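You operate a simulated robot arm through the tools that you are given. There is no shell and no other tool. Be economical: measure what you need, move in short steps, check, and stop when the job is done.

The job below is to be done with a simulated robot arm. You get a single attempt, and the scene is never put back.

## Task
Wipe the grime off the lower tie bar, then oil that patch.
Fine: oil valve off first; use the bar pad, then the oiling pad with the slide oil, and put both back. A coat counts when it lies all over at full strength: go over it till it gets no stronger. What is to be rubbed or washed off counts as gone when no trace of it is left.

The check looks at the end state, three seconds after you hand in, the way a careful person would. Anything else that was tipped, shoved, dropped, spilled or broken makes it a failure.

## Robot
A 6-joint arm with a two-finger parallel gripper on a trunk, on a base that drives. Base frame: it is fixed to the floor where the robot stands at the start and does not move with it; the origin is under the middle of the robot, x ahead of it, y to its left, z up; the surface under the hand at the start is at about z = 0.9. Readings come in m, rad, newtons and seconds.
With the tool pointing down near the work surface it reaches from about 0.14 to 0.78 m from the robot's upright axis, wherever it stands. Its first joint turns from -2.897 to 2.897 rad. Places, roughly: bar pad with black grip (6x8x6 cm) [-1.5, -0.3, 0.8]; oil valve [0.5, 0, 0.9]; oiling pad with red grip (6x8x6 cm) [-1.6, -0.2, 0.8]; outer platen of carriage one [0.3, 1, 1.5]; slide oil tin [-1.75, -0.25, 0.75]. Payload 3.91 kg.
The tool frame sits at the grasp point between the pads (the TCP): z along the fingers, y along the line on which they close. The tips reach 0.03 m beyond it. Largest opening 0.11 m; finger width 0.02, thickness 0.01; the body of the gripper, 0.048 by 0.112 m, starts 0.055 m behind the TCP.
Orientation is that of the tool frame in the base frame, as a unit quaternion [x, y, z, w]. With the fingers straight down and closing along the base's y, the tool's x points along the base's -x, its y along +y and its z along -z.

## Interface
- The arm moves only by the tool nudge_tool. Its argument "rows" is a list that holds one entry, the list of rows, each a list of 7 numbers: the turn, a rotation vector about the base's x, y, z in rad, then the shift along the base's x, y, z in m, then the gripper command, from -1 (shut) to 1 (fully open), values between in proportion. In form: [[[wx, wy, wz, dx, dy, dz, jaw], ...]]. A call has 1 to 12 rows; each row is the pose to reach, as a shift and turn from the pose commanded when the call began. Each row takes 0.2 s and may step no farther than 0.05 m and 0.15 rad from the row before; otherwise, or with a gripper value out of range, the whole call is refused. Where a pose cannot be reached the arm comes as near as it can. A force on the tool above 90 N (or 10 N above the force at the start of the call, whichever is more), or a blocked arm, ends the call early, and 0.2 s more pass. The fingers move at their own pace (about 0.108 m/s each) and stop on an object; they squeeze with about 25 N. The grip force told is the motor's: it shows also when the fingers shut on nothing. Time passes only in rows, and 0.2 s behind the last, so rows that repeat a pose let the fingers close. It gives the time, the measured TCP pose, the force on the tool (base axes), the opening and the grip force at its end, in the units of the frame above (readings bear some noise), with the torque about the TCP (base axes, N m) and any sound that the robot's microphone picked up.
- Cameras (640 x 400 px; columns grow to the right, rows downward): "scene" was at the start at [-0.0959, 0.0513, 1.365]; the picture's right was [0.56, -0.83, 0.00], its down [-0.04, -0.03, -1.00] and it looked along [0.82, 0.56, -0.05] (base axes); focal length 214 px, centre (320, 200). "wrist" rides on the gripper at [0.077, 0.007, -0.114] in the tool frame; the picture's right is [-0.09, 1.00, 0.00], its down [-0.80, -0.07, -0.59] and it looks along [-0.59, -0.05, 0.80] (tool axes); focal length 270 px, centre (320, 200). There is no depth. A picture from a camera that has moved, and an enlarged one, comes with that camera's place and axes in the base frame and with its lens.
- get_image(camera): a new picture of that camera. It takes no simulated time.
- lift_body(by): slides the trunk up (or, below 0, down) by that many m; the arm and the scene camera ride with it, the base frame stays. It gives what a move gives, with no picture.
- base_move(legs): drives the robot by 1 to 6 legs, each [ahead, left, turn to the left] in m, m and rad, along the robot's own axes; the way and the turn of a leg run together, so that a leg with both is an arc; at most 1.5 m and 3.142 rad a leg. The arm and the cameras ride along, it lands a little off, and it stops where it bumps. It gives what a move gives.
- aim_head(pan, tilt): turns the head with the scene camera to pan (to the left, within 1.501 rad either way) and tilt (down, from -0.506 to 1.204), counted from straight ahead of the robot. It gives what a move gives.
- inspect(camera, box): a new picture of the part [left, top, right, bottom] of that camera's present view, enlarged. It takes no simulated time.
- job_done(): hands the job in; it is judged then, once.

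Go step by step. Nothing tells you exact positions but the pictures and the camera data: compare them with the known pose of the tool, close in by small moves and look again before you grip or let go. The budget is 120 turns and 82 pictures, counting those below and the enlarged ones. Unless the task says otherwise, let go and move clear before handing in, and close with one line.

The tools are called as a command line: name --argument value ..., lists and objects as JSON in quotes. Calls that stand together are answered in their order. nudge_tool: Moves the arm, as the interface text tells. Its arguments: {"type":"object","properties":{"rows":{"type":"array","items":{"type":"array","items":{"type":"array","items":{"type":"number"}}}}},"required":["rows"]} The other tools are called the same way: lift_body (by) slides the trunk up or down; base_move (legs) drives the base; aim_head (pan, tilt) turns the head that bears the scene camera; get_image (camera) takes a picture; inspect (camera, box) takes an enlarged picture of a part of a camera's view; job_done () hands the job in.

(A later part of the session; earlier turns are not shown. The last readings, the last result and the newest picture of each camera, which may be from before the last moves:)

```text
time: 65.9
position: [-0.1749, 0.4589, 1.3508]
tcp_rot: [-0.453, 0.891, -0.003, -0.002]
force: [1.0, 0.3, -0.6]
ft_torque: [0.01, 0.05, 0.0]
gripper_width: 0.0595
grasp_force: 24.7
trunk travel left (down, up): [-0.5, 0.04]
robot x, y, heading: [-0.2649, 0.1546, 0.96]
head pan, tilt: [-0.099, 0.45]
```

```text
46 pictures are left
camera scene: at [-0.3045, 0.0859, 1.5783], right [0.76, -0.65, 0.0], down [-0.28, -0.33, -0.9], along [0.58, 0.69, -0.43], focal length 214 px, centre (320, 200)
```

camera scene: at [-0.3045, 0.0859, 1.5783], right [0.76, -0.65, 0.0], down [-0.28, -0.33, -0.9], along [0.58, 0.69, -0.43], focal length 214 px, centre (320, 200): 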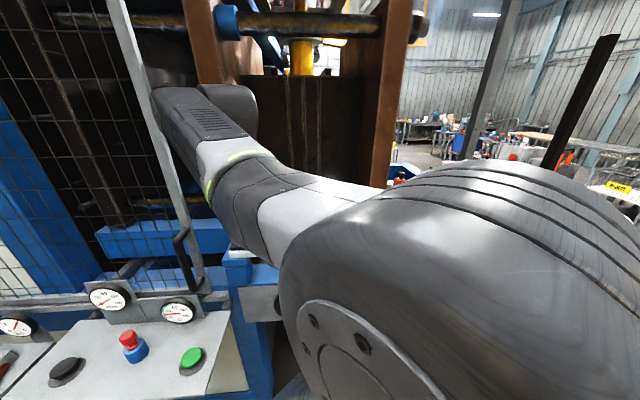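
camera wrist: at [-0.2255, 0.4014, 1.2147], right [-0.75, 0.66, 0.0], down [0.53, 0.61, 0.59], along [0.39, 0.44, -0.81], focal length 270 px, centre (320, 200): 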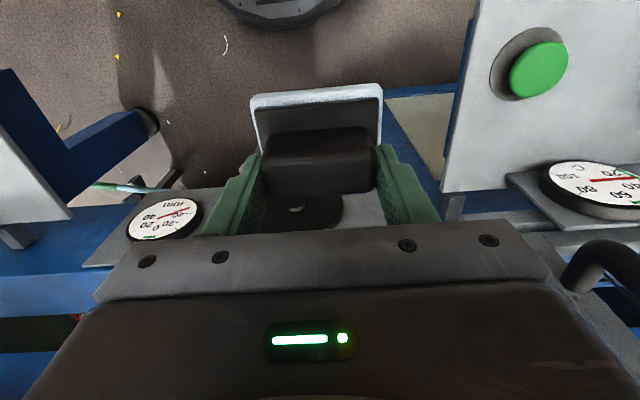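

The arm hides the bar from the head, so I bring the hand near it and look with the wrist camera.

nudge_tool --rows '[[[0, 0, 0, 0.035, 0.02, 0.03, -1], [0, 0, 0, 0.07, 0.04, 0.05, -1], [0, 0, 0, 0.105, 0.06, 0.07, -1], [0, 0, 0, 0.14, 0.08, 0.07, -1], [0, 0, 0, 0.175, 0.1, 0.07, -1], [0, 0, 0, 0.207, 0.123, 0.07, -1]]]'

get_image --camera "wrist"

```text
refused: row 1 steps farther than a row can; nothing moved
```

```text
45 pictures are left
camera wrist: at [-0.2255, 0.4014, 1.4647], right [-0.75, 0.66, 0.0], down [0.53, 0.61, 0.59], along [0.39, 0.44, -0.81], focal length 270 px, centre (320, 200)
```

wrist: 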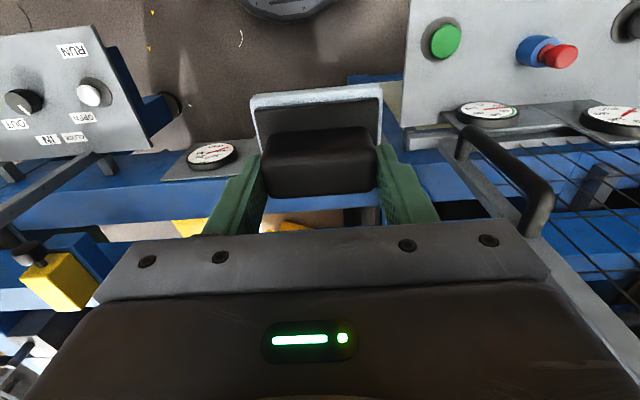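

nudge_tool --rows '[[[0, 0, 0, 0.03, 0.01, 0.03, -1], [0, 0, 0, 0.065, 0.03, 0.05, -1], [0, 0, 0, 0.1, 0.05, 0.07, -1], [0, 0, 0, 0.14, 0.075, 0.07, -1], [0, 0, 0, 0.175, 0.1, 0.07, -1], [0, 0, 0, 0.207, 0.123, 0.07, -1]]]'

get_image --camera "wrist"

```text
time: 67.3
position: [0.0293, 0.5787, 1.4069]
tcp_rot: [-0.454, 0.891, -0.002, 0.0]
force: [-0.7, -0.1, -0.9]
ft_torque: [0.01, 0.02, 0.01]
gripper_width: 0.0594
grasp_force: 25.0
out of reach, approached as far as the arm can: row 3, 4, 5, 6
trunk travel left (down, up): [-0.5, 0.04]
robot x, y, heading: [-0.265, 0.1566, 0.964]
head pan, tilt: [-0.099, 0.45]
```

```text
44 pictures are left
camera wrist: at [-0.021, 0.5207, 1.5198], right [-0.75, 0.66, 0.0], down [0.53, 0.61, 0.59], along [0.39, 0.44, -0.81], focal length 270 px, centre (320, 200)
```

wrist: 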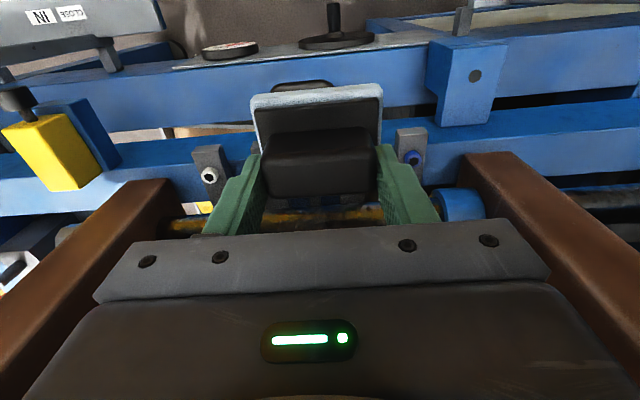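

inspect --camera "wrist" --box '[130, 150, 510, 250]'

```text
1.68 times, centred on (320, 200) of wrist
camera zoom: at [-0.021, 0.5207, 1.5198], right [-0.75, 0.66, 0.0], down [0.53, 0.61, 0.59], along [0.39, 0.44, -0.81], focal length 455 px, centre (320, 200)
```

zoom: 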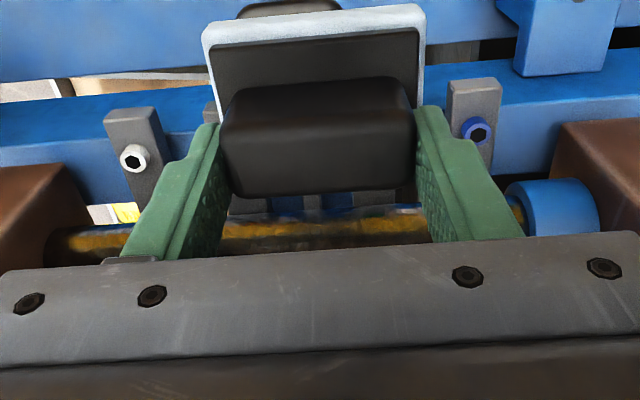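

The bar (amber-brown, with dark blotches) runs between the brown platens, blue collar at its left end. I move the base 0.1 m nearer for comfortable reach, then look again.

base_move --legs '[[0.1, 0, 0]]'

get_image --camera "wrist"

```text
time: 68.4
position: [0.0859, 0.6606, 1.4049]
tcp_rot: [-0.454, 0.891, -0.003, -0.001]
force: [-0.2, 0.0, -2.3]
ft_torque: [-0.05, 0.02, -0.01]
gripper_width: 0.0599
grasp_force: 25.3
trunk travel left (down, up): [-0.5, 0.04]
robot x, y, heading: [-0.2069, 0.236, 0.966]
head pan, tilt: [-0.099, 0.45]
```

```text
42 pictures are left
camera wrist: at [0.0345, 0.6023, 1.5197], right [-0.75, 0.66, 0.0], down [0.53, 0.61, 0.59], along [0.39, 0.44, -0.81], focal length 270 px, centre (320, 200)
```

wrist: 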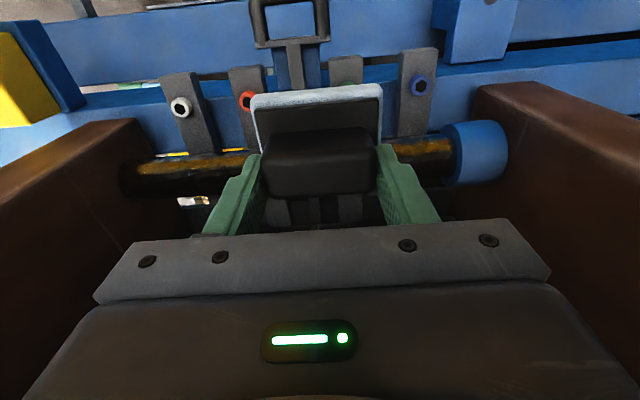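

inspect --camera "wrist" --box '[110, 110, 290, 220]'

inspect --camera "wrist" --box '[360, 110, 520, 210]'

```text
3.56 times, centred on (200, 165) of wrist
camera zoom: at [0.0345, 0.6023, 1.5197], right [-0.75, 0.66, 0.0], down [0.53, 0.61, 0.59], along [0.39, 0.44, -0.81], focal length 961 px, centre (747, 324)
```

zoom: 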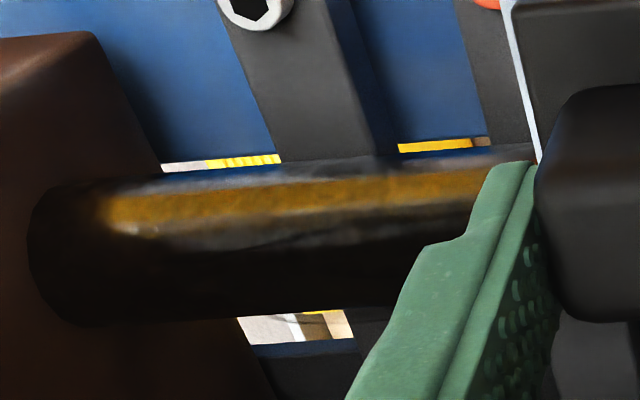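

```text
4.00 times, centred on (440, 160) of wrist
camera zoom: at [0.0345, 0.6023, 1.5197], right [-0.75, 0.66, 0.0], down [0.53, 0.61, 0.59], along [0.39, 0.44, -0.81], focal length 1081 px, centre (-160, 360)
```

zoom: 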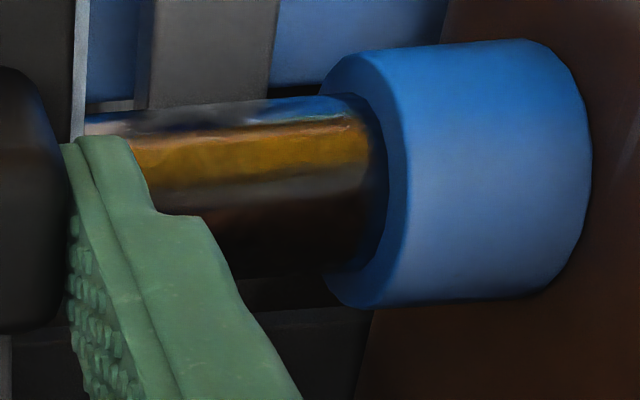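

The bar is reflective; I shift the hand right to see the middle portion that the pad hides.

nudge_tool --rows '[[[0, 0, 0, 0.04, -0.028, 0, -1], [0, 0, 0, 0.08, -0.056, 0, -1], [0, 0, 0, 0.119, -0.083, 0, -1]]]'

inspect --camera "wrist" --box '[320, 90, 620, 260]'

```text
time: 69.2
position: [0.2051, 0.5755, 1.4029]
tcp_rot: [-0.453, 0.891, -0.001, 0.001]
force: [-0.2, 0.3, 0.7]
ft_torque: [-0.02, -0.01, 0.0]
gripper_width: 0.0597
grasp_force: 24.5
trunk travel left (down, up): [-0.5, 0.04]
robot x, y, heading: [-0.2063, 0.2381, 0.962]
head pan, tilt: [-0.099, 0.45]
```

```text
2.13 times, centred on (470, 175) of wrist
camera zoom: at [0.1542, 0.5165, 1.5152], right [-0.75, 0.66, 0.0], down [0.53, 0.61, 0.59], along [0.39, 0.45, -0.8], focal length 577 px, centre (0, 253)
```

zoom: 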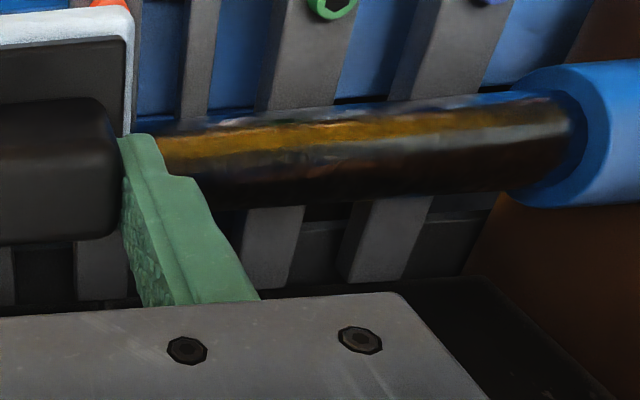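

The patch seems to be the blotchy stretch from mid to right. I bring the pad over the bar at mid length, a little above contact.

nudge_tool --rows '[[[0, 0, 0, -0.006, 0.045, 0, -1], [0, 0, 0, -0.012, 0.09, 0, -1], [0, 0, 0, -0.017, 0.133, 0, -1], [0, 0, 0, -0.017, 0.133, -0.035, -1], [0, 0, 0, -0.017, 0.133, -0.065, -1]]]'

get_image --camera "wrist"

```text
time: 70.4
position: [0.1857, 0.7089, 1.3411]
tcp_rot: [-0.454, 0.891, -0.002, 0.0]
force: [-0.1, -0.1, -0.9]
ft_torque: [0.0, 0.0, 0.02]
gripper_width: 0.0597
grasp_force: 24.6
out of reach, approached as far as the arm can: row 1, 2, 3
trunk travel left (down, up): [-0.5, 0.04]
robot x, y, heading: [-0.2105, 0.2365, 0.97]
head pan, tilt: [-0.099, 0.45]
```

```text
38 pictures are left
camera wrist: at [0.1341, 0.6503, 1.4549], right [-0.75, 0.66, 0.0], down [0.53, 0.61, 0.59], along [0.39, 0.45, -0.81], focal length 270 px, centre (320, 200)
```

wrist: 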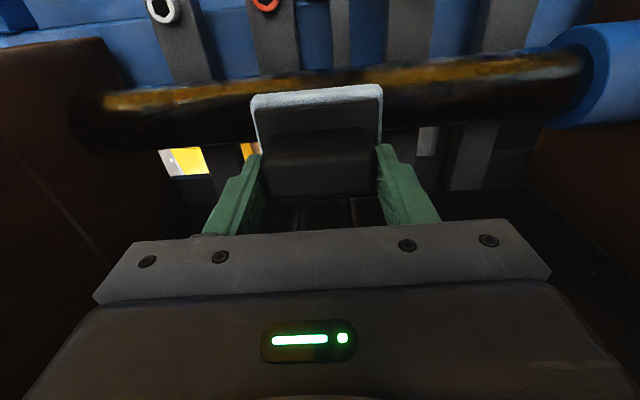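

The pad is centred right above the bar axis (bar centre ≈(.183,.707,1.21), radius ≈.026). I lower gently until the force shows contact.

nudge_tool --rows '[[[0, 0, 0, 0, 0, -0.012, -1], [0, 0, 0, 0, 0, -0.024, -1]]]'

nudge_tool --rows '[[[0, 0, 0, 0, 0, -0.004, -1], [0, 0, 0, 0, 0, -0.007, -1]]]'

```text
time: 71.0
position: [0.1863, 0.709, 1.3184]
tcp_rot: [-0.454, 0.891, -0.002, -0.001]
force: [-0.8, -0.3, -0.8]
ft_torque: [0.05, -0.01, -0.01]
gripper_width: 0.0595
grasp_force: 24.8
trunk travel left (down, up): [-0.5, 0.04]
robot x, y, heading: [-0.2091, 0.236, 0.968]
head pan, tilt: [-0.099, 0.45]
```

```text
time: 71.6
position: [0.1859, 0.707, 1.3113]
tcp_rot: [-0.454, 0.891, -0.002, 0.0]
force: [-0.5, 0.1, -0.1]
ft_torque: [-0.02, 0.0, 0.0]
gripper_width: 0.0597
grasp_force: 25.0
trunk travel left (down, up): [-0.5, 0.04]
robot x, y, heading: [-0.211, 0.2382, 0.965]
head pan, tilt: [-0.099, 0.45]
```

nudge_tool --rows '[[[0, 0, 0, 0, 0, -0.004, -1], [0, 0, 0, 0, 0, -0.006, -1]]]'

nudge_tool --rows '[[[0, 0, 0, 0, 0, -0.003, -1], [0, 0, 0, 0, 0, -0.004, -1]]]'

```text
time: 72.2
position: [0.1861, 0.7087, 1.3057]
tcp_rot: [-0.454, 0.891, -0.002, 0.0]
force: [0.1, 0.4, 1.4]
ft_torque: [0.09, 0.02, -0.01]
gripper_width: 0.0596
grasp_force: 25.0
trunk travel left (down, up): [-0.5, 0.04]
robot x, y, heading: [-0.2109, 0.2346, 0.97]
head pan, tilt: [-0.099, 0.45]
```

```text
time: 72.8
position: [0.1857, 0.7082, 1.3043]
tcp_rot: [-0.453, 0.892, -0.002, 0.003]
force: [8.0, 7.9, 33.3]
ft_torque: [0.51, 0.28, -0.13]
gripper_width: 0.0602
grasp_force: 25.1
trunk travel left (down, up): [-0.5, 0.04]
robot x, y, heading: [-0.2118, 0.2385, 0.968]
head pan, tilt: [-0.099, 0.45]
```

Contact at TCP z≈1.305. I ease the press a little and rub along the bar both ways.

nudge_tool --rows '[[[0, 0, 0, 0.036, -0.027, 0.001, -1], [0, 0, 0, 0.072, -0.054, 0.001, -1], [0, 0, 0, 0.104, -0.078, 0.001, -1], [0, 0, 0, 0.072, -0.054, 0.001, -1], [0, 0, 0, 0.036, -0.027, 0.001, -1], [0, 0, 0, 0, 0, 0.001, -1], [0, 0, 0, -0.036, 0.027, 0.001, -1], [0, 0, 0, -0.072, 0.054, 0.001, -1], [0, 0, 0, -0.104, 0.078, 0.001, -1], [0, 0, 0, -0.072, 0.054, 0.001, -1], [0, 0, 0, -0.036, 0.027, 0.001, -1], [0, 0, 0, 0, 0, 0.001, -1]]]'

get_image --camera "wrist"

```text
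time: 75.4
position: [0.1877, 0.7079, 1.3028]
tcp_rot: [-0.454, 0.891, -0.003, 0.002]
force: [-2.3, 3.7, 27.5]
ft_torque: [0.5, 0.38, 0.23]
gripper_width: 0.0596
grasp_force: 24.8
trunk travel left (down, up): [-0.5, 0.04]
robot x, y, heading: [-0.2076, 0.2349, 0.963]
head pan, tilt: [-0.099, 0.45]
```

```text
37 pictures are left
camera wrist: at [0.1364, 0.6502, 1.4163], right [-0.75, 0.66, 0.0], down [0.53, 0.61, 0.59], along [0.39, 0.45, -0.8], focal length 270 px, centre (320, 200)
```

wrist: 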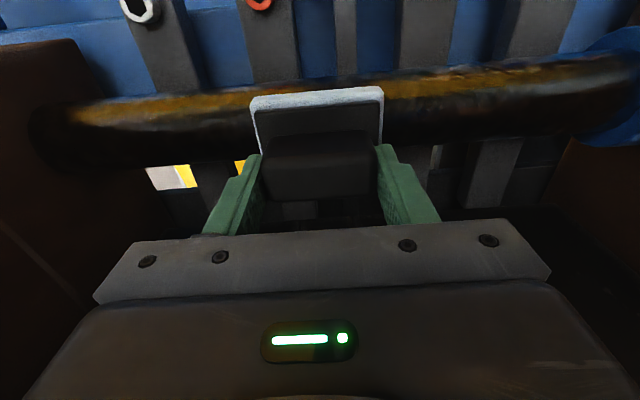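

inspect --camera "wrist" --box '[20, 60, 270, 200]'

inspect --camera "wrist" --box '[370, 30, 620, 170]'

```text
2.56 times, centred on (145, 130) of wrist
camera zoom: at [0.1364, 0.6502, 1.4163], right [-0.75, 0.66, 0.0], down [0.53, 0.61, 0.59], along [0.39, 0.45, -0.8], focal length 692 px, centre (768, 379)
```

zoom: 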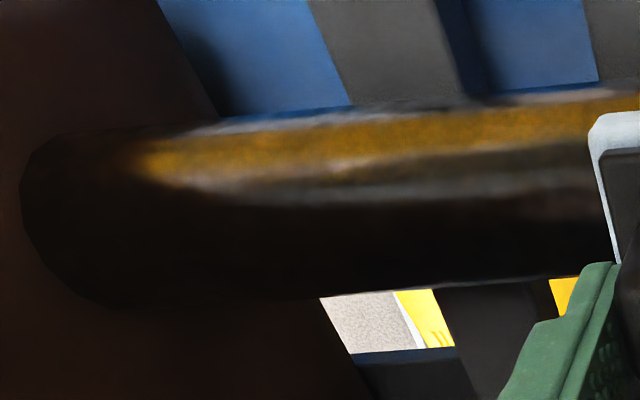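

```text
2.56 times, centred on (495, 100) of wrist
camera zoom: at [0.1364, 0.6502, 1.4163], right [-0.75, 0.66, 0.0], down [0.53, 0.61, 0.59], along [0.39, 0.45, -0.8], focal length 692 px, centre (-128, 456)
```

zoom: 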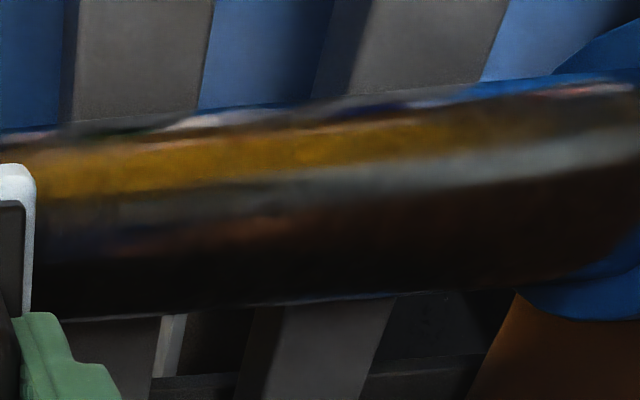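

Reflections make it hard to tell. I go back to the earlier viewpoint to compare directly.

nudge_tool --rows '[[[0, 0, 0, 0, 0, 0.035, -1], [0, 0, 0, 0, -0.03, 0.07, -1], [0, 0, 0, 0.003, -0.07, 0.095, -1], [0, 0, 0, 0.01, -0.1, 0.1, -1], [0, 0, 0, 0.018, -0.132, 0.1, -1]]]'

inspect --camera "wrist" --box '[320, 90, 620, 260]'

```text
time: 76.6
position: [0.2057, 0.5745, 1.4016]
tcp_rot: [-0.454, 0.891, -0.002, 0.0]
force: [0.1, 0.3, -0.3]
ft_torque: [0.02, 0.01, -0.02]
gripper_width: 0.0595
grasp_force: 25.3
out of reach, approached as far as the arm can: row 3
trunk travel left (down, up): [-0.5, 0.04]
robot x, y, heading: [-0.2068, 0.2395, 0.965]
head pan, tilt: [-0.099, 0.45]
```

```text
2.13 times, centred on (470, 175) of wrist
camera zoom: at [0.1542, 0.5165, 1.5142], right [-0.75, 0.66, 0.0], down [0.53, 0.61, 0.59], along [0.39, 0.45, -0.81], focal length 577 px, centre (0, 253)
```

zoom: 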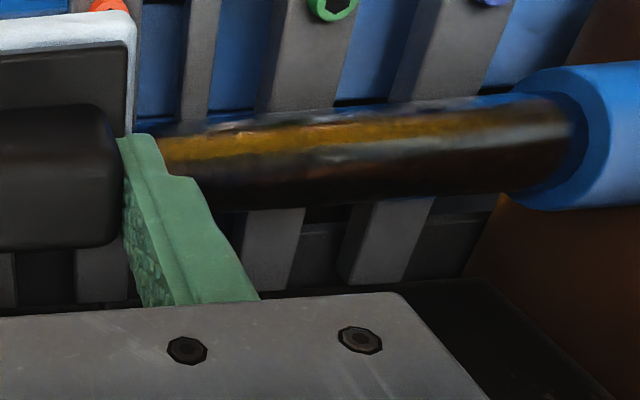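

It looks unchanged, so the grime must sit elsewhere on it, likely the front. I retract the arm to the right and look at the bar from the head.

nudge_tool --rows '[[[0, 0, 0, -0.01, -0.045, 0, -1], [0, 0, 0, -0.02, -0.09, 0, -1], [0, 0, 0, -0.03, -0.135, 0, -1], [0, 0, 0, -0.04, -0.18, -0.02, -1], [0, 0, 0, -0.05, -0.22, -0.04, -1], [0, 0, 0, -0.06, -0.26, -0.06, -1], [0, 0, 0, -0.03, -0.29, -0.08, -1], [0, 0, 0, 0.0, -0.32, -0.1, -1]]]'

lift_body --by -0.15

aim_head --pan 0.2 --tilt 0.2

get_image --camera "scene"

```text
refused: row 4 steps farther than a row can; nothing moved
```

```text
time: 78.4
position: [0.205, 0.5758, 1.2511]
tcp_rot: [-0.454, 0.891, -0.002, -0.002]
force: [-0.4, -0.1, -1.1]
ft_torque: [0.01, -0.02, 0.02]
gripper_width: 0.0596
grasp_force: 24.7
trunk travel left (down, up): [-0.35, 0.19]
robot x, y, heading: [-0.2091, 0.2351, 0.971]
head pan, tilt: [-0.099, 0.45]
```

```text
time: 79.2
position: [0.2061, 0.576, 1.2502]
tcp_rot: [-0.454, 0.891, -0.003, -0.001]
force: [0.3, 0.5, -1.1]
ft_torque: [0.02, 0.0, -0.01]
gripper_width: 0.0596
grasp_force: 24.6
trunk travel left (down, up): [-0.35, 0.19]
robot x, y, heading: [-0.2084, 0.2375, 0.965]
head pan, tilt: [0.201, 0.201]
```

```text
33 pictures are left
camera scene: at [-0.2709, 0.1829, 1.4515], right [0.92, -0.39, 0.0], down [-0.08, -0.18, -0.98], along [0.39, 0.9, -0.2], focal length 214 px, centre (320, 200)
```

scene: 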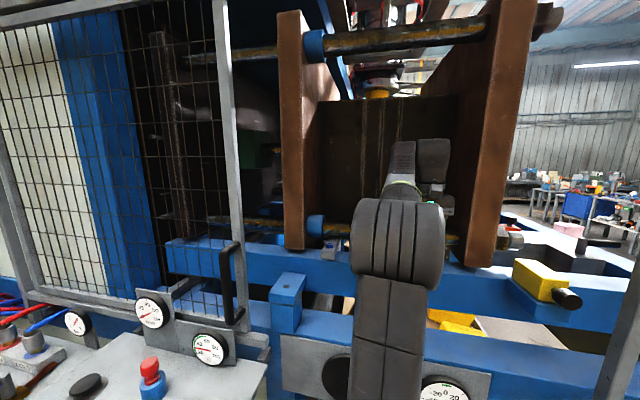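

Now I retract the hand along the normal and to the right to uncover the bar.

nudge_tool --rows '[[[0, 0, 0, -0.0267, -0.0362, 0, -1], [0, 0, 0, -0.0534, -0.0724, 0, -1], [0, 0, 0, -0.08, -0.1086, 0, -1], [0, 0, 0, -0.1068, -0.1448, 0, -1], [0, 0, 0, -0.1335, -0.181, 0, -1], [0, 0, 0, -0.0975, -0.208, 0, -1], [0, 0, 0, -0.0615, -0.235, 0, -1], [0, 0, 0, -0.0255, -0.262, -0.02, -1]]]'

aim_head --pan 0.15 --tilt 0.25

inspect --camera "scene" --box '[240, 160, 480, 310]'

```text
time: 81.0
position: [0.1783, 0.3128, 1.2324]
tcp_rot: [-0.454, 0.891, -0.003, -0.001]
force: [0.2, -0.7, -0.9]
ft_torque: [-0.01, 0.02, 0.01]
gripper_width: 0.0596
grasp_force: 25.0
trunk travel left (down, up): [-0.35, 0.19]
robot x, y, heading: [-0.2132, 0.2389, 0.966]
head pan, tilt: [0.201, 0.201]
```

```text
time: 81.6
position: [0.1775, 0.3131, 1.2325]
tcp_rot: [-0.454, 0.891, -0.004, -0.001]
force: [0.1, -0.3, -1.1]
ft_torque: [-0.05, -0.03, 0.03]
gripper_width: 0.0597
grasp_force: 25.3
trunk travel left (down, up): [-0.35, 0.19]
robot x, y, heading: [-0.2101, 0.2375, 0.97]
head pan, tilt: [0.15, 0.25]
```

```text
2.67 times, centred on (360, 235) of scene
camera zoom: at [-0.2666, 0.181, 1.447], right [0.9, -0.44, 0.0], down [-0.11, -0.22, -0.97], along [0.42, 0.87, -0.25], focal length 572 px, centre (213, 107)
```

zoom: 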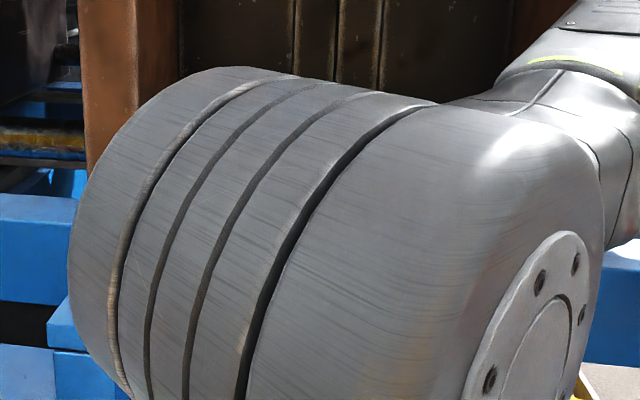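

The elbow blocks the head's view. I tilt the hand 45° forward instead, so the wrist camera looks at the bar's front almost level.

nudge_tool --rows '[[[0.1, -0.074, 0, -0.032, 0.024, 0.02, -1], [0.2, -0.148, 0, -0.064, 0.048, 0.04, -1], [0.3, -0.221, 0, -0.097, 0.071, 0.06, -1], [0.4, -0.295, 0, -0.129, 0.095, 0.08, -1], [0.5, -0.369, 0, -0.161, 0.119, 0.1, -1], [0.604, -0.445, 0, -0.143, 0.143, 0.12, -1], [0.604, -0.445, 0, -0.12, 0.17, 0.12, -1], [0.604, -0.445, 0, -0.095, 0.205, 0.12, -1], [0.604, -0.445, 0, -0.072, 0.24, 0.12, -1]]]'

get_image --camera "wrist"

```text
time: 82.9
position: [0.0749, 0.4014, 1.323]
tcp_rot: [-0.323, 0.901, 0.096, 0.274]
force: [0.3, -1.0, -0.2]
ft_torque: [-0.01, -0.01, 0.01]
gripper_width: 0.0596
grasp_force: 25.1
trunk travel left (down, up): [-0.35, 0.19]
robot x, y, heading: [-0.2119, 0.2409, 0.969]
head pan, tilt: [0.15, 0.25]
stopped in row 6: the arm was blocked; the commanded pose is now the measured one
```

```text
31 pictures are left
camera wrist: at [-0.0282, 0.3249, 1.373], right [-0.58, 0.81, 0.05], down [0.3, 0.16, 0.94], along [0.76, 0.56, -0.34], focal length 270 px, centre (320, 200)
```

wrist: 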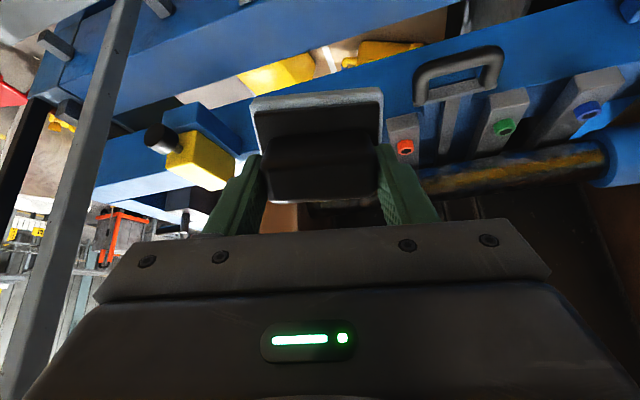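

The arm hit a joint limit close in, but the bar's front is in view. I zoom in on it.

inspect --camera "wrist" --box '[400, 110, 640, 230]'

```text
2.67 times, centred on (520, 170) of wrist
camera zoom: at [-0.0282, 0.3249, 1.373], right [-0.58, 0.81, 0.05], down [0.3, 0.16, 0.94], along [0.76, 0.56, -0.34], focal length 721 px, centre (-213, 280)
```

zoom: 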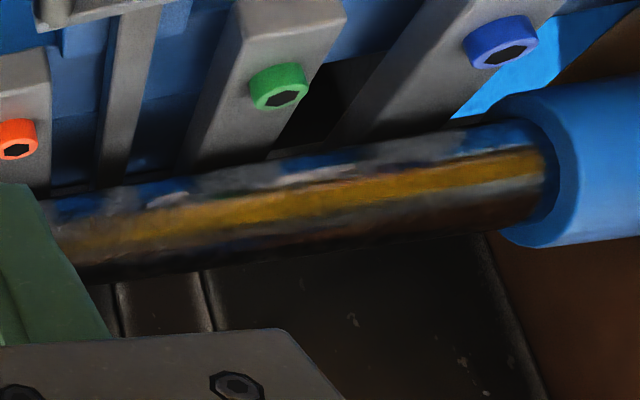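

Near the collar the bar mirrors crisply, but toward the middle there are dull smudges on the front: that's the grime. I move outward and correct the hand to a clean 43° tilt facing the bar's upper front.

nudge_tool --rows '[[[0, 0, 0, 0.024, 0.032, 0, -1], [0, 0, 0, 0.047, 0.064, 0, -1], [0.04, -0.037, 0.085, 0.071, 0.097, 0, -1], [0.08, -0.074, 0.17, 0.071, 0.11, 0, -1], [0.117, -0.111, 0.253, 0.071, 0.12, 0, -1]]]'

get_image --camera "wrist"

```text
time: 84.1
position: [0.146, 0.5214, 1.3228]
tcp_rot: [-0.427, 0.827, 0.165, 0.327]
force: [-1.0, 0.0, -0.1]
ft_torque: [-0.03, 0.06, 0.0]
gripper_width: 0.0597
grasp_force: 24.8
trunk travel left (down, up): [-0.35, 0.19]
robot x, y, heading: [-0.2098, 0.2369, 0.967]
head pan, tilt: [0.15, 0.25]
```

```text
29 pictures are left
camera wrist: at [0.0619, 0.4161, 1.3528], right [-0.77, 0.63, 0.05], down [0.16, 0.11, 0.98], along [0.62, 0.77, -0.18], focal length 270 px, centre (320, 200)
```

wrist: 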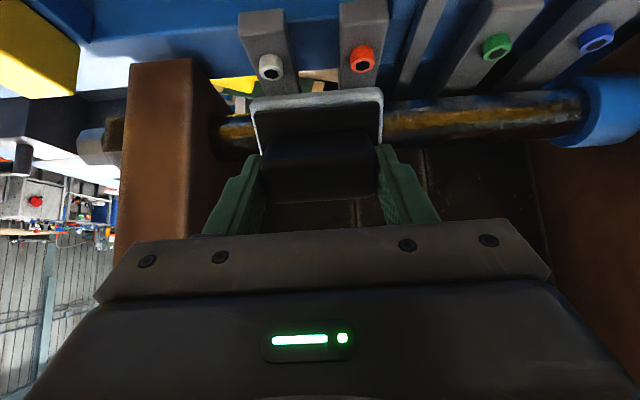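

The pose is right. I move to a standoff 3 cm from the bar's upper front, then press in along the tool axis.

nudge_tool --rows '[[[0, 0, 0, 0.026, 0.035, -0.01, -1], [0, 0, 0, 0.051, 0.069, -0.021, -1], [0, 0, 0, 0.056, 0.076, -0.031, -1]]]'

nudge_tool --rows '[[[0, 0, 0, 0.003, 0.004, -0.005, -1], [0, 0, 0, 0.005, 0.0065, -0.009, -1]]]'

```text
time: 84.9
position: [0.2016, 0.5974, 1.2922]
tcp_rot: [-0.425, 0.828, 0.164, 0.327]
force: [-1.2, 1.1, -0.9]
ft_torque: [-0.06, 0.0, -0.01]
gripper_width: 0.0598
grasp_force: 24.9
trunk travel left (down, up): [-0.35, 0.19]
robot x, y, heading: [-0.2103, 0.2393, 0.966]
head pan, tilt: [0.15, 0.25]
```

```text
time: 85.5
position: [0.205, 0.604, 1.2829]
tcp_rot: [-0.426, 0.827, 0.165, 0.327]
force: [-0.8, -0.4, -0.5]
ft_torque: [-0.01, 0.01, 0.01]
gripper_width: 0.0594
grasp_force: 24.9
trunk travel left (down, up): [-0.35, 0.19]
robot x, y, heading: [-0.2099, 0.2358, 0.971]
head pan, tilt: [0.15, 0.25]
```

nudge_tool --rows '[[[0, 0, 0, 0.0016, 0.0022, -0.003, -1], [0, 0, 0, 0.0028, 0.0039, -0.0051, -1]]]'

nudge_tool --rows '[[[0, 0, 0, 0.0016, 0.0022, -0.003, -1], [0, 0, 0, 0.0016, 0.0022, -0.003, -1]]]'

```text
time: 86.1
position: [0.2058, 0.6044, 1.2824]
tcp_rot: [-0.425, 0.826, 0.167, 0.332]
force: [-9.1, -13.8, 17.9]
ft_torque: [0.38, 0.09, 0.28]
gripper_width: 0.0591
grasp_force: 25.3
trunk travel left (down, up): [-0.35, 0.19]
robot x, y, heading: [-0.2096, 0.2378, 0.968]
head pan, tilt: [0.15, 0.25]
```

```text
time: 86.7
position: [0.2064, 0.6058, 1.2775]
tcp_rot: [-0.424, 0.827, 0.165, 0.331]
force: [-12.6, -19.3, 23.7]
ft_torque: [0.27, -0.09, 0.07]
gripper_width: 0.0599
grasp_force: 24.5
trunk travel left (down, up): [-0.35, 0.19]
robot x, y, heading: [-0.2107, 0.2377, 0.966]
head pan, tilt: [0.15, 0.25]
```

Firm contact on the upper front (≈33 N). I rub along the whole free length.

nudge_tool --rows '[[[0, 0, 0, 0.032, -0.024, 0, -1], [0, 0, 0, 0.048, -0.036, 0, -1], [0, 0, 0, 0.016, -0.012, 0, -1], [0, 0, 0, -0.024, 0.018, 0, -1], [0, 0, 0, -0.062, 0.046, 0, -1], [0, 0, 0, -0.1, 0.075, 0, -1], [0, 0, 0, -0.136, 0.102, 0, -1], [0, 0, 0, -0.156, 0.117, 0, -1], [0, 0, 0, -0.12, 0.09, 0, -1], [0, 0, 0, -0.08, 0.06, 0, -1], [0, 0, 0, -0.04, 0.03, 0, -1], [0, 0, 0, 0, 0, 0, -1]]]'

inspect --camera "wrist" --box '[340, 20, 620, 180]'

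```text
time: 89.3
position: [0.2082, 0.6076, 1.2762]
tcp_rot: [-0.425, 0.827, 0.165, 0.33]
force: [-18.4, -13.9, 22.4]
ft_torque: [0.62, 0.5, 0.56]
gripper_width: 0.0597
grasp_force: 24.9
trunk travel left (down, up): [-0.35, 0.19]
robot x, y, heading: [-0.2132, 0.2361, 0.967]
head pan, tilt: [0.15, 0.25]
```

```text
2.29 times, centred on (480, 100) of wrist
camera zoom: at [0.1226, 0.5023, 1.3058], right [-0.77, 0.63, 0.05], down [0.15, 0.11, 0.98], along [0.62, 0.77, -0.18], focal length 618 px, centre (-46, 429)
```

zoom: 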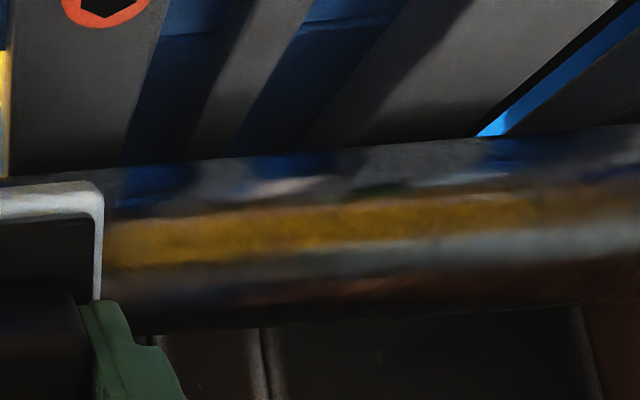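

The left part looks clean and even. I back off slightly and slide left to view the right part.

nudge_tool --rows '[[[0, 0, 0, -0.012, -0.016, 0.021, -1], [0, 0, 0, -0.046, 0.008, 0.03, -1], [0, 0, 0, -0.084, 0.036, 0.03, -1], [0, 0, 0, -0.122, 0.064, 0.03, -1], [0, 0, 0, -0.154, 0.088, 0.03, -1]]]'

inspect --camera "wrist" --box '[0, 20, 280, 195]'

```text
time: 90.5
position: [0.0573, 0.7003, 1.3033]
tcp_rot: [-0.425, 0.828, 0.164, 0.328]
force: [-0.1, -0.5, -1.2]
ft_torque: [-0.01, 0.01, 0.02]
gripper_width: 0.0597
grasp_force: 25.1
trunk travel left (down, up): [-0.35, 0.19]
robot x, y, heading: [-0.21, 0.2408, 0.968]
head pan, tilt: [0.15, 0.25]
```

```text
2.29 times, centred on (140, 108) of wrist
camera zoom: at [-0.0268, 0.595, 1.333], right [-0.77, 0.63, 0.05], down [0.16, 0.11, 0.98], along [0.62, 0.77, -0.18], focal length 618 px, centre (731, 411)
```

zoom: 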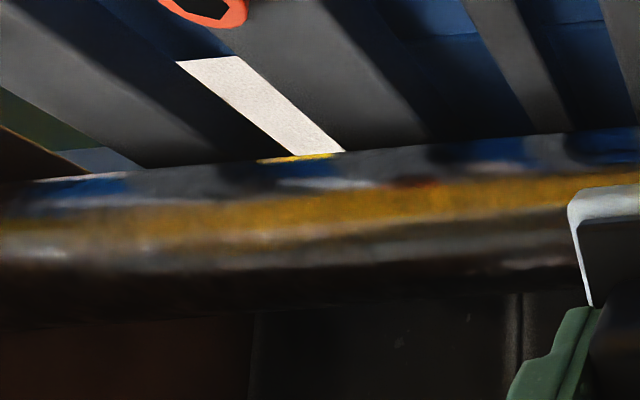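

I can't clearly tell grime from reflection here; I zoom tighter on two stretches.

inspect --camera "wrist" --box '[0, 70, 130, 160]'

inspect --camera "wrist" --box '[120, 70, 260, 160]'

```text
4.44 times, centred on (65, 115) of wrist
camera zoom: at [-0.0268, 0.595, 1.333], right [-0.77, 0.63, 0.05], down [0.16, 0.11, 0.98], along [0.62, 0.77, -0.18], focal length 1201 px, centre (1453, 578)
```

zoom: 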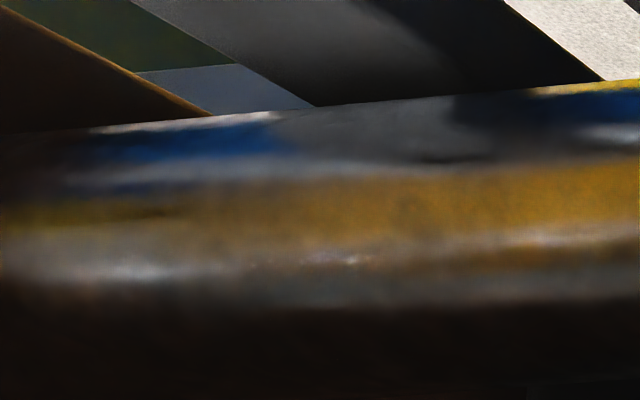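

```text
4.44 times, centred on (190, 115) of wrist
camera zoom: at [-0.0268, 0.595, 1.333], right [-0.77, 0.63, 0.05], down [0.16, 0.11, 0.98], along [0.62, 0.77, -0.18], focal length 1201 px, centre (898, 578)
```

zoom: 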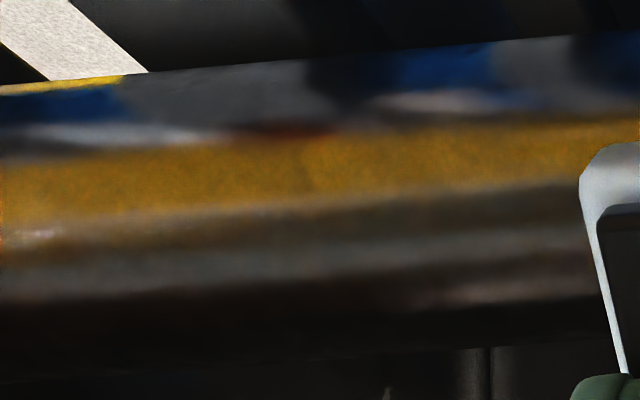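

This stretch mirrors cleanly. I check the bar's section left of the left platen with the head camera.

aim_head --pan 0.3 --tilt 0.25

get_image --camera "scene"

```text
time: 91.2
position: [0.0572, 0.6994, 1.3036]
tcp_rot: [-0.425, 0.827, 0.165, 0.327]
force: [0.7, 0.8, -0.8]
ft_torque: [-0.02, 0.02, 0.0]
gripper_width: 0.0596
grasp_force: 24.8
trunk travel left (down, up): [-0.35, 0.19]
robot x, y, heading: [-0.2117, 0.2339, 0.967]
head pan, tilt: [0.3, 0.25]
```

```text
24 pictures are left
camera scene: at [-0.2796, 0.1863, 1.4469], right [0.95, -0.3, 0.0], down [-0.07, -0.24, -0.97], along [0.29, 0.92, -0.25], focal length 214 px, centre (320, 200)
```

scene: 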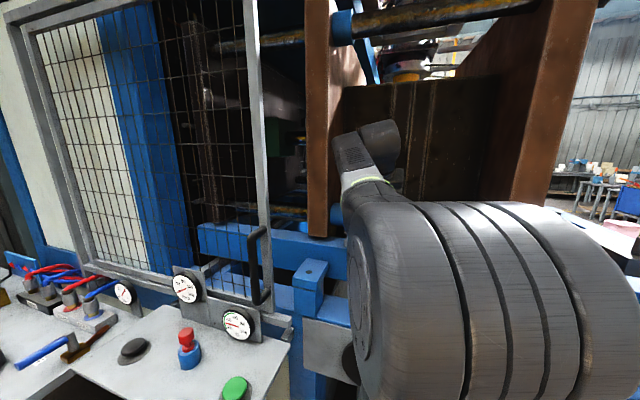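

I return to the earlier tilted viewpoint to compare before and after directly.

nudge_tool --rows '[[[0, 0, 0, -0.005, -0.04, 0, -1], [0, 0, 0, 0.02, -0.08, 0, -1], [0, 0, 0, 0.045, -0.12, 0.01, -1], [0, 0, 0, 0.07, -0.155, 0.015, -1], [0, 0, 0, 0.089, -0.179, 0.02, -1]]]'

get_image --camera "wrist"

inspect --camera "wrist" --box '[370, 60, 610, 190]'

```text
time: 92.4
position: [0.1471, 0.5214, 1.3237]
tcp_rot: [-0.426, 0.827, 0.165, 0.327]
force: [-0.1, -1.0, 0.3]
ft_torque: [-0.03, 0.02, 0.0]
gripper_width: 0.0594
grasp_force: 25.0
trunk travel left (down, up): [-0.35, 0.19]
robot x, y, heading: [-0.2105, 0.2347, 0.965]
head pan, tilt: [0.3, 0.25]
```

```text
23 pictures are left
camera wrist: at [0.0627, 0.4147, 1.3534], right [-0.77, 0.63, 0.05], down [0.16, 0.11, 0.98], along [0.62, 0.77, -0.18], focal length 270 px, centre (320, 200)
```

wrist: 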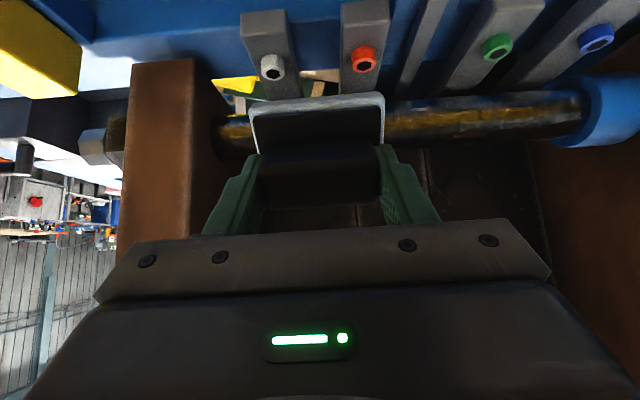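

```text
2.67 times, centred on (490, 125) of wrist
camera zoom: at [0.0627, 0.4147, 1.3534], right [-0.77, 0.63, 0.05], down [0.16, 0.11, 0.98], along [0.62, 0.77, -0.18], focal length 721 px, centre (-133, 400)
```

zoom: 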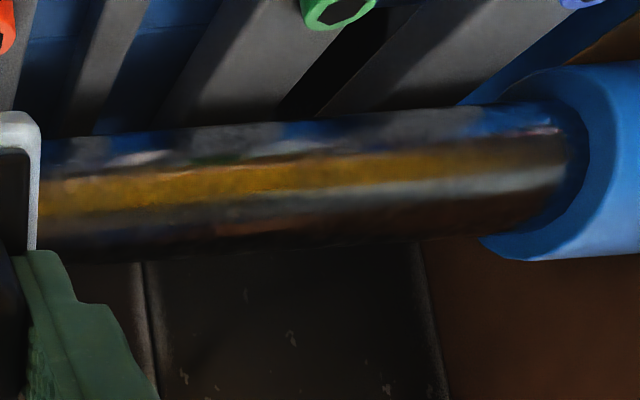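

The middle now mirrors as evenly as the ends. To be thorough I also rub at a shallower and a steeper tilt; first about 23° from vertical.

nudge_tool --rows '[[[-0.1, 0.074, 0, 0.025, 0.033, 0, -1], [-0.2, 0.148, 0, 0.05, 0.066, 0.002, -1], [-0.282, 0.208, 0, 0.0706, 0.0958, 0.003, -1], [-0.282, 0.208, 0, 0.0745, 0.101, -0.013, -1], [-0.282, 0.208, 0, 0.0782, 0.1061, -0.0274, -1], [-0.282, 0.208, 0, 0.1142, 0.0791, -0.0274, -1], [-0.282, 0.208, 0, 0.0782, 0.1061, -0.0274, -1], [-0.282, 0.208, 0, 0.0398, 0.1349, -0.0274, -1], [-0.282, 0.208, 0, 0.0014, 0.1637, -0.0274, -1], [-0.282, 0.208, 0, -0.037, 0.1925, -0.0274, -1], [-0.282, 0.208, 0, -0.0754, 0.2213, -0.0274, -1]]]'

nudge_tool --rows '[[[0, 0, 0, 0.0384, -0.0288, 0, -1], [0, 0, 0, 0.0768, -0.0576, 0, -1], [0, 0, 0, 0.1152, -0.0864, 0, -1], [0, 0, 0, 0.1536, -0.1152, 0, -1], [0, 0, 0, 0.1896, -0.1422, 0, -1], [0, 0, 0, 0.1536, -0.1152, 0, -1]]]'

```text
time: 94.8
position: [0.0716, 0.7394, 1.2962]
tcp_rot: [-0.447, 0.872, 0.091, 0.178]
force: [0.1, -0.5, -0.9]
ft_torque: [-0.02, 0.05, -0.02]
gripper_width: 0.0598
grasp_force: 25.2
trunk travel left (down, up): [-0.35, 0.19]
robot x, y, heading: [-0.215, 0.237, 0.964]
head pan, tilt: [0.3, 0.25]
```

```text
time: 96.2
position: [0.2229, 0.6266, 1.2967]
tcp_rot: [-0.448, 0.872, 0.091, 0.177]
force: [0.0, -0.1, -0.8]
ft_torque: [0.01, 0.02, -0.01]
gripper_width: 0.0592
grasp_force: 24.7
trunk travel left (down, up): [-0.35, 0.19]
robot x, y, heading: [-0.2087, 0.2418, 0.971]
head pan, tilt: [0.3, 0.25]
```

No contact at this tilt yet; I press in a bit more.

nudge_tool --rows '[[[0, 0, 0, 0.0009, 0.0012, -0.0037, -1], [0, 0, 0, 0.0009, 0.0012, -0.0037, -1]]]'

nudge_tool --rows '[[[0, 0, 0, 0.0009, 0.0012, -0.0037, -1], [0, 0, 0, 0.0009, 0.0012, -0.0037, -1]]]'

```text
time: 96.8
position: [0.2236, 0.6275, 1.2947]
tcp_rot: [-0.447, 0.872, 0.091, 0.179]
force: [0.6, -2.8, 14.3]
ft_torque: [0.05, -0.15, -0.06]
gripper_width: 0.0597
grasp_force: 25.2
trunk travel left (down, up): [-0.35, 0.19]
robot x, y, heading: [-0.2102, 0.2377, 0.964]
head pan, tilt: [0.3, 0.25]
```

```text
time: 97.4
position: [0.2236, 0.6254, 1.2936]
tcp_rot: [-0.447, 0.871, 0.091, 0.182]
force: [-1.6, 0.0, 38.9]
ft_torque: [0.57, -0.31, 0.09]
gripper_width: 0.0597
grasp_force: 25.2
trunk travel left (down, up): [-0.35, 0.19]
robot x, y, heading: [-0.2115, 0.24, 0.965]
head pan, tilt: [0.3, 0.25]
```

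Contact, about 39 N. I rub along and back.

nudge_tool --rows '[[[0, 0, 0, 0.024, -0.018, 0.001, -1], [0, 0, 0, 0.048, -0.036, 0.001, -1], [0, 0, 0, 0.016, -0.012, 0.001, -1], [0, 0, 0, -0.024, 0.018, 0.001, -1], [0, 0, 0, -0.062, 0.046, 0.001, -1], [0, 0, 0, -0.1, 0.075, 0.001, -1], [0, 0, 0, -0.136, 0.102, 0.001, -1], [0, 0, 0, -0.156, 0.117, 0.001, -1], [0, 0, 0, -0.12, 0.09, 0.001, -1], [0, 0, 0, -0.08, 0.06, 0.001, -1], [0, 0, 0, -0.04, 0.03, 0.001, -1], [0, 0, 0, 0, 0, 0.001, -1]]]'

```text
time: 100.0
position: [0.2223, 0.6237, 1.2933]
tcp_rot: [-0.447, 0.872, 0.09, 0.18]
force: [-15.8, -7.5, 33.6]
ft_torque: [0.52, 0.79, 0.31]
gripper_width: 0.0598
grasp_force: 25.0
trunk travel left (down, up): [-0.35, 0.19]
robot x, y, heading: [-0.21, 0.2366, 0.968]
head pan, tilt: [0.3, 0.25]
```

Now a steeper tilt (~63°) for the lower front: I back off, rotate and approach again.

nudge_tool --rows '[[[0, 0, 0, -0.0095, -0.0129, 0.037, -1], [0.1127, -0.083, 0, -0.02, -0.027, 0.037, -1], [0.2254, -0.166, 0, -0.03, -0.04, 0.03, -1], [0.3381, -0.249, 0, -0.036, -0.048, 0.018, -1], [0.4508, -0.332, 0, -0.039, -0.053, 0, -1], [0.5635, -0.415, 0, -0.039, -0.053, -0.02, -1], [0.5635, -0.415, 0, -0.039, -0.053, -0.028, -1], [0.5635, -0.415, 0, -0.0267, -0.0362, -0.0375, -1]]]'

get_image --camera "wrist"

```text
time: 101.8
position: [0.1987, 0.5917, 1.2514]
tcp_rot: [-0.391, 0.758, 0.235, 0.467]
force: [-0.1, -0.4, -0.6]
ft_torque: [-0.05, -0.02, 0.01]
gripper_width: 0.0596
grasp_force: 24.7
trunk travel left (down, up): [-0.35, 0.19]
robot x, y, heading: [-0.2083, 0.2368, 0.964]
head pan, tilt: [0.3, 0.25]
```

```text
21 pictures are left
camera wrist: at [0.1132, 0.4842, 1.2334], right [-0.78, 0.62, 0.07], down [-0.05, -0.17, 0.98], along [0.62, 0.77, 0.16], focal length 270 px, centre (320, 200)
```

wrist: 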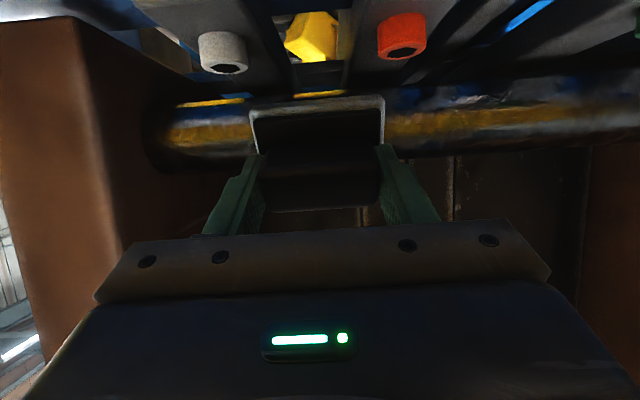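

inspect --camera "wrist" --box '[380, 60, 620, 180]'

nudge_tool --rows '[[[0, 0, 0, 0.0021, 0.0029, -0.0018, -1], [0, 0, 0, 0.0021, 0.0029, -0.0018, -1]]]'

nudge_tool --rows '[[[0, 0, 0, 0.0015, 0.0021, -0.0014, -1], [0, 0, 0, 0.0015, 0.0021, -0.0014, -1]]]'

```text
2.67 times, centred on (500, 120) of wrist
camera zoom: at [0.1132, 0.4842, 1.2334], right [-0.78, 0.62, 0.07], down [-0.05, -0.17, 0.98], along [0.62, 0.77, 0.16], focal length 721 px, centre (-160, 413)
```

zoom: 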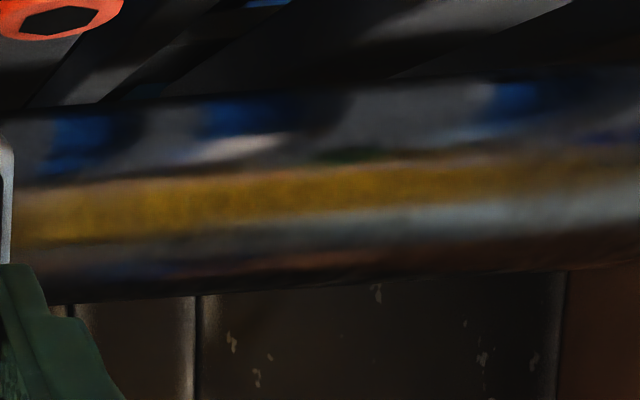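

```text
time: 102.4
position: [0.2013, 0.5948, 1.2508]
tcp_rot: [-0.39, 0.758, 0.235, 0.467]
force: [0.2, 0.2, -0.6]
ft_torque: [0.02, 0.06, -0.01]
gripper_width: 0.0595
grasp_force: 25.1
trunk travel left (down, up): [-0.35, 0.19]
robot x, y, heading: [-0.2098, 0.2366, 0.965]
head pan, tilt: [0.3, 0.25]
```

```text
time: 103.0
position: [0.2017, 0.5954, 1.2509]
tcp_rot: [-0.39, 0.757, 0.236, 0.469]
force: [-8.1, -9.1, 2.2]
ft_torque: [0.17, 0.03, 0.5]
gripper_width: 0.0594
grasp_force: 24.9
trunk travel left (down, up): [-0.35, 0.19]
robot x, y, heading: [-0.2138, 0.2338, 0.968]
head pan, tilt: [0.3, 0.25]
```

Contact found. I press 2 mm more and rub along.

nudge_tool --rows '[[[0, 0, 0, 0.025, -0.0163, -0.001, -1], [0, 0, 0, 0.049, -0.0345, -0.001, -1], [0, 0, 0, 0.017, -0.0105, -0.001, -1], [0, 0, 0, -0.023, 0.0195, -0.001, -1], [0, 0, 0, -0.061, 0.0475, -0.001, -1], [0, 0, 0, -0.099, 0.0765, -0.001, -1], [0, 0, 0, -0.135, 0.1035, -0.001, -1], [0, 0, 0, -0.155, 0.1185, -0.001, -1], [0, 0, 0, -0.119, 0.0915, -0.001, -1], [0, 0, 0, -0.079, 0.0615, -0.001, -1], [0, 0, 0, -0.039, 0.0315, -0.001, -1], [0, 0, 0, 0.001, 0.0015, -0.001, -1]]]'

```text
time: 105.6
position: [0.2021, 0.5951, 1.2511]
tcp_rot: [-0.389, 0.758, 0.234, 0.468]
force: [-13.1, -12.7, 7.4]
ft_torque: [0.48, 0.15, 0.55]
gripper_width: 0.0596
grasp_force: 24.9
trunk travel left (down, up): [-0.35, 0.19]
robot x, y, heading: [-0.2095, 0.2376, 0.963]
head pan, tilt: [0.3, 0.25]
```

The middle segment shows only clean reflections, so I check the stub of this bar left of the left platen, which looked dull in an early picture.

inspect --camera "scene" --box '[190, 170, 350, 270]'

```text
4.00 times, centred on (270, 220) of scene
camera zoom: at [-0.2826, 0.1837, 1.4466], right [0.95, -0.3, 0.0], down [-0.07, -0.23, -0.97], along [0.29, 0.92, -0.24], focal length 858 px, centre (520, 120)
```

zoom: 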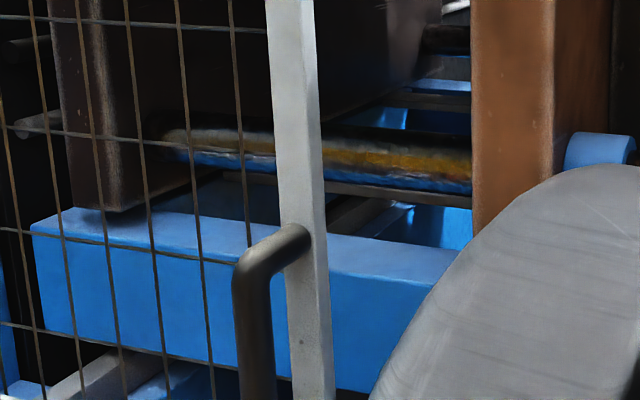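

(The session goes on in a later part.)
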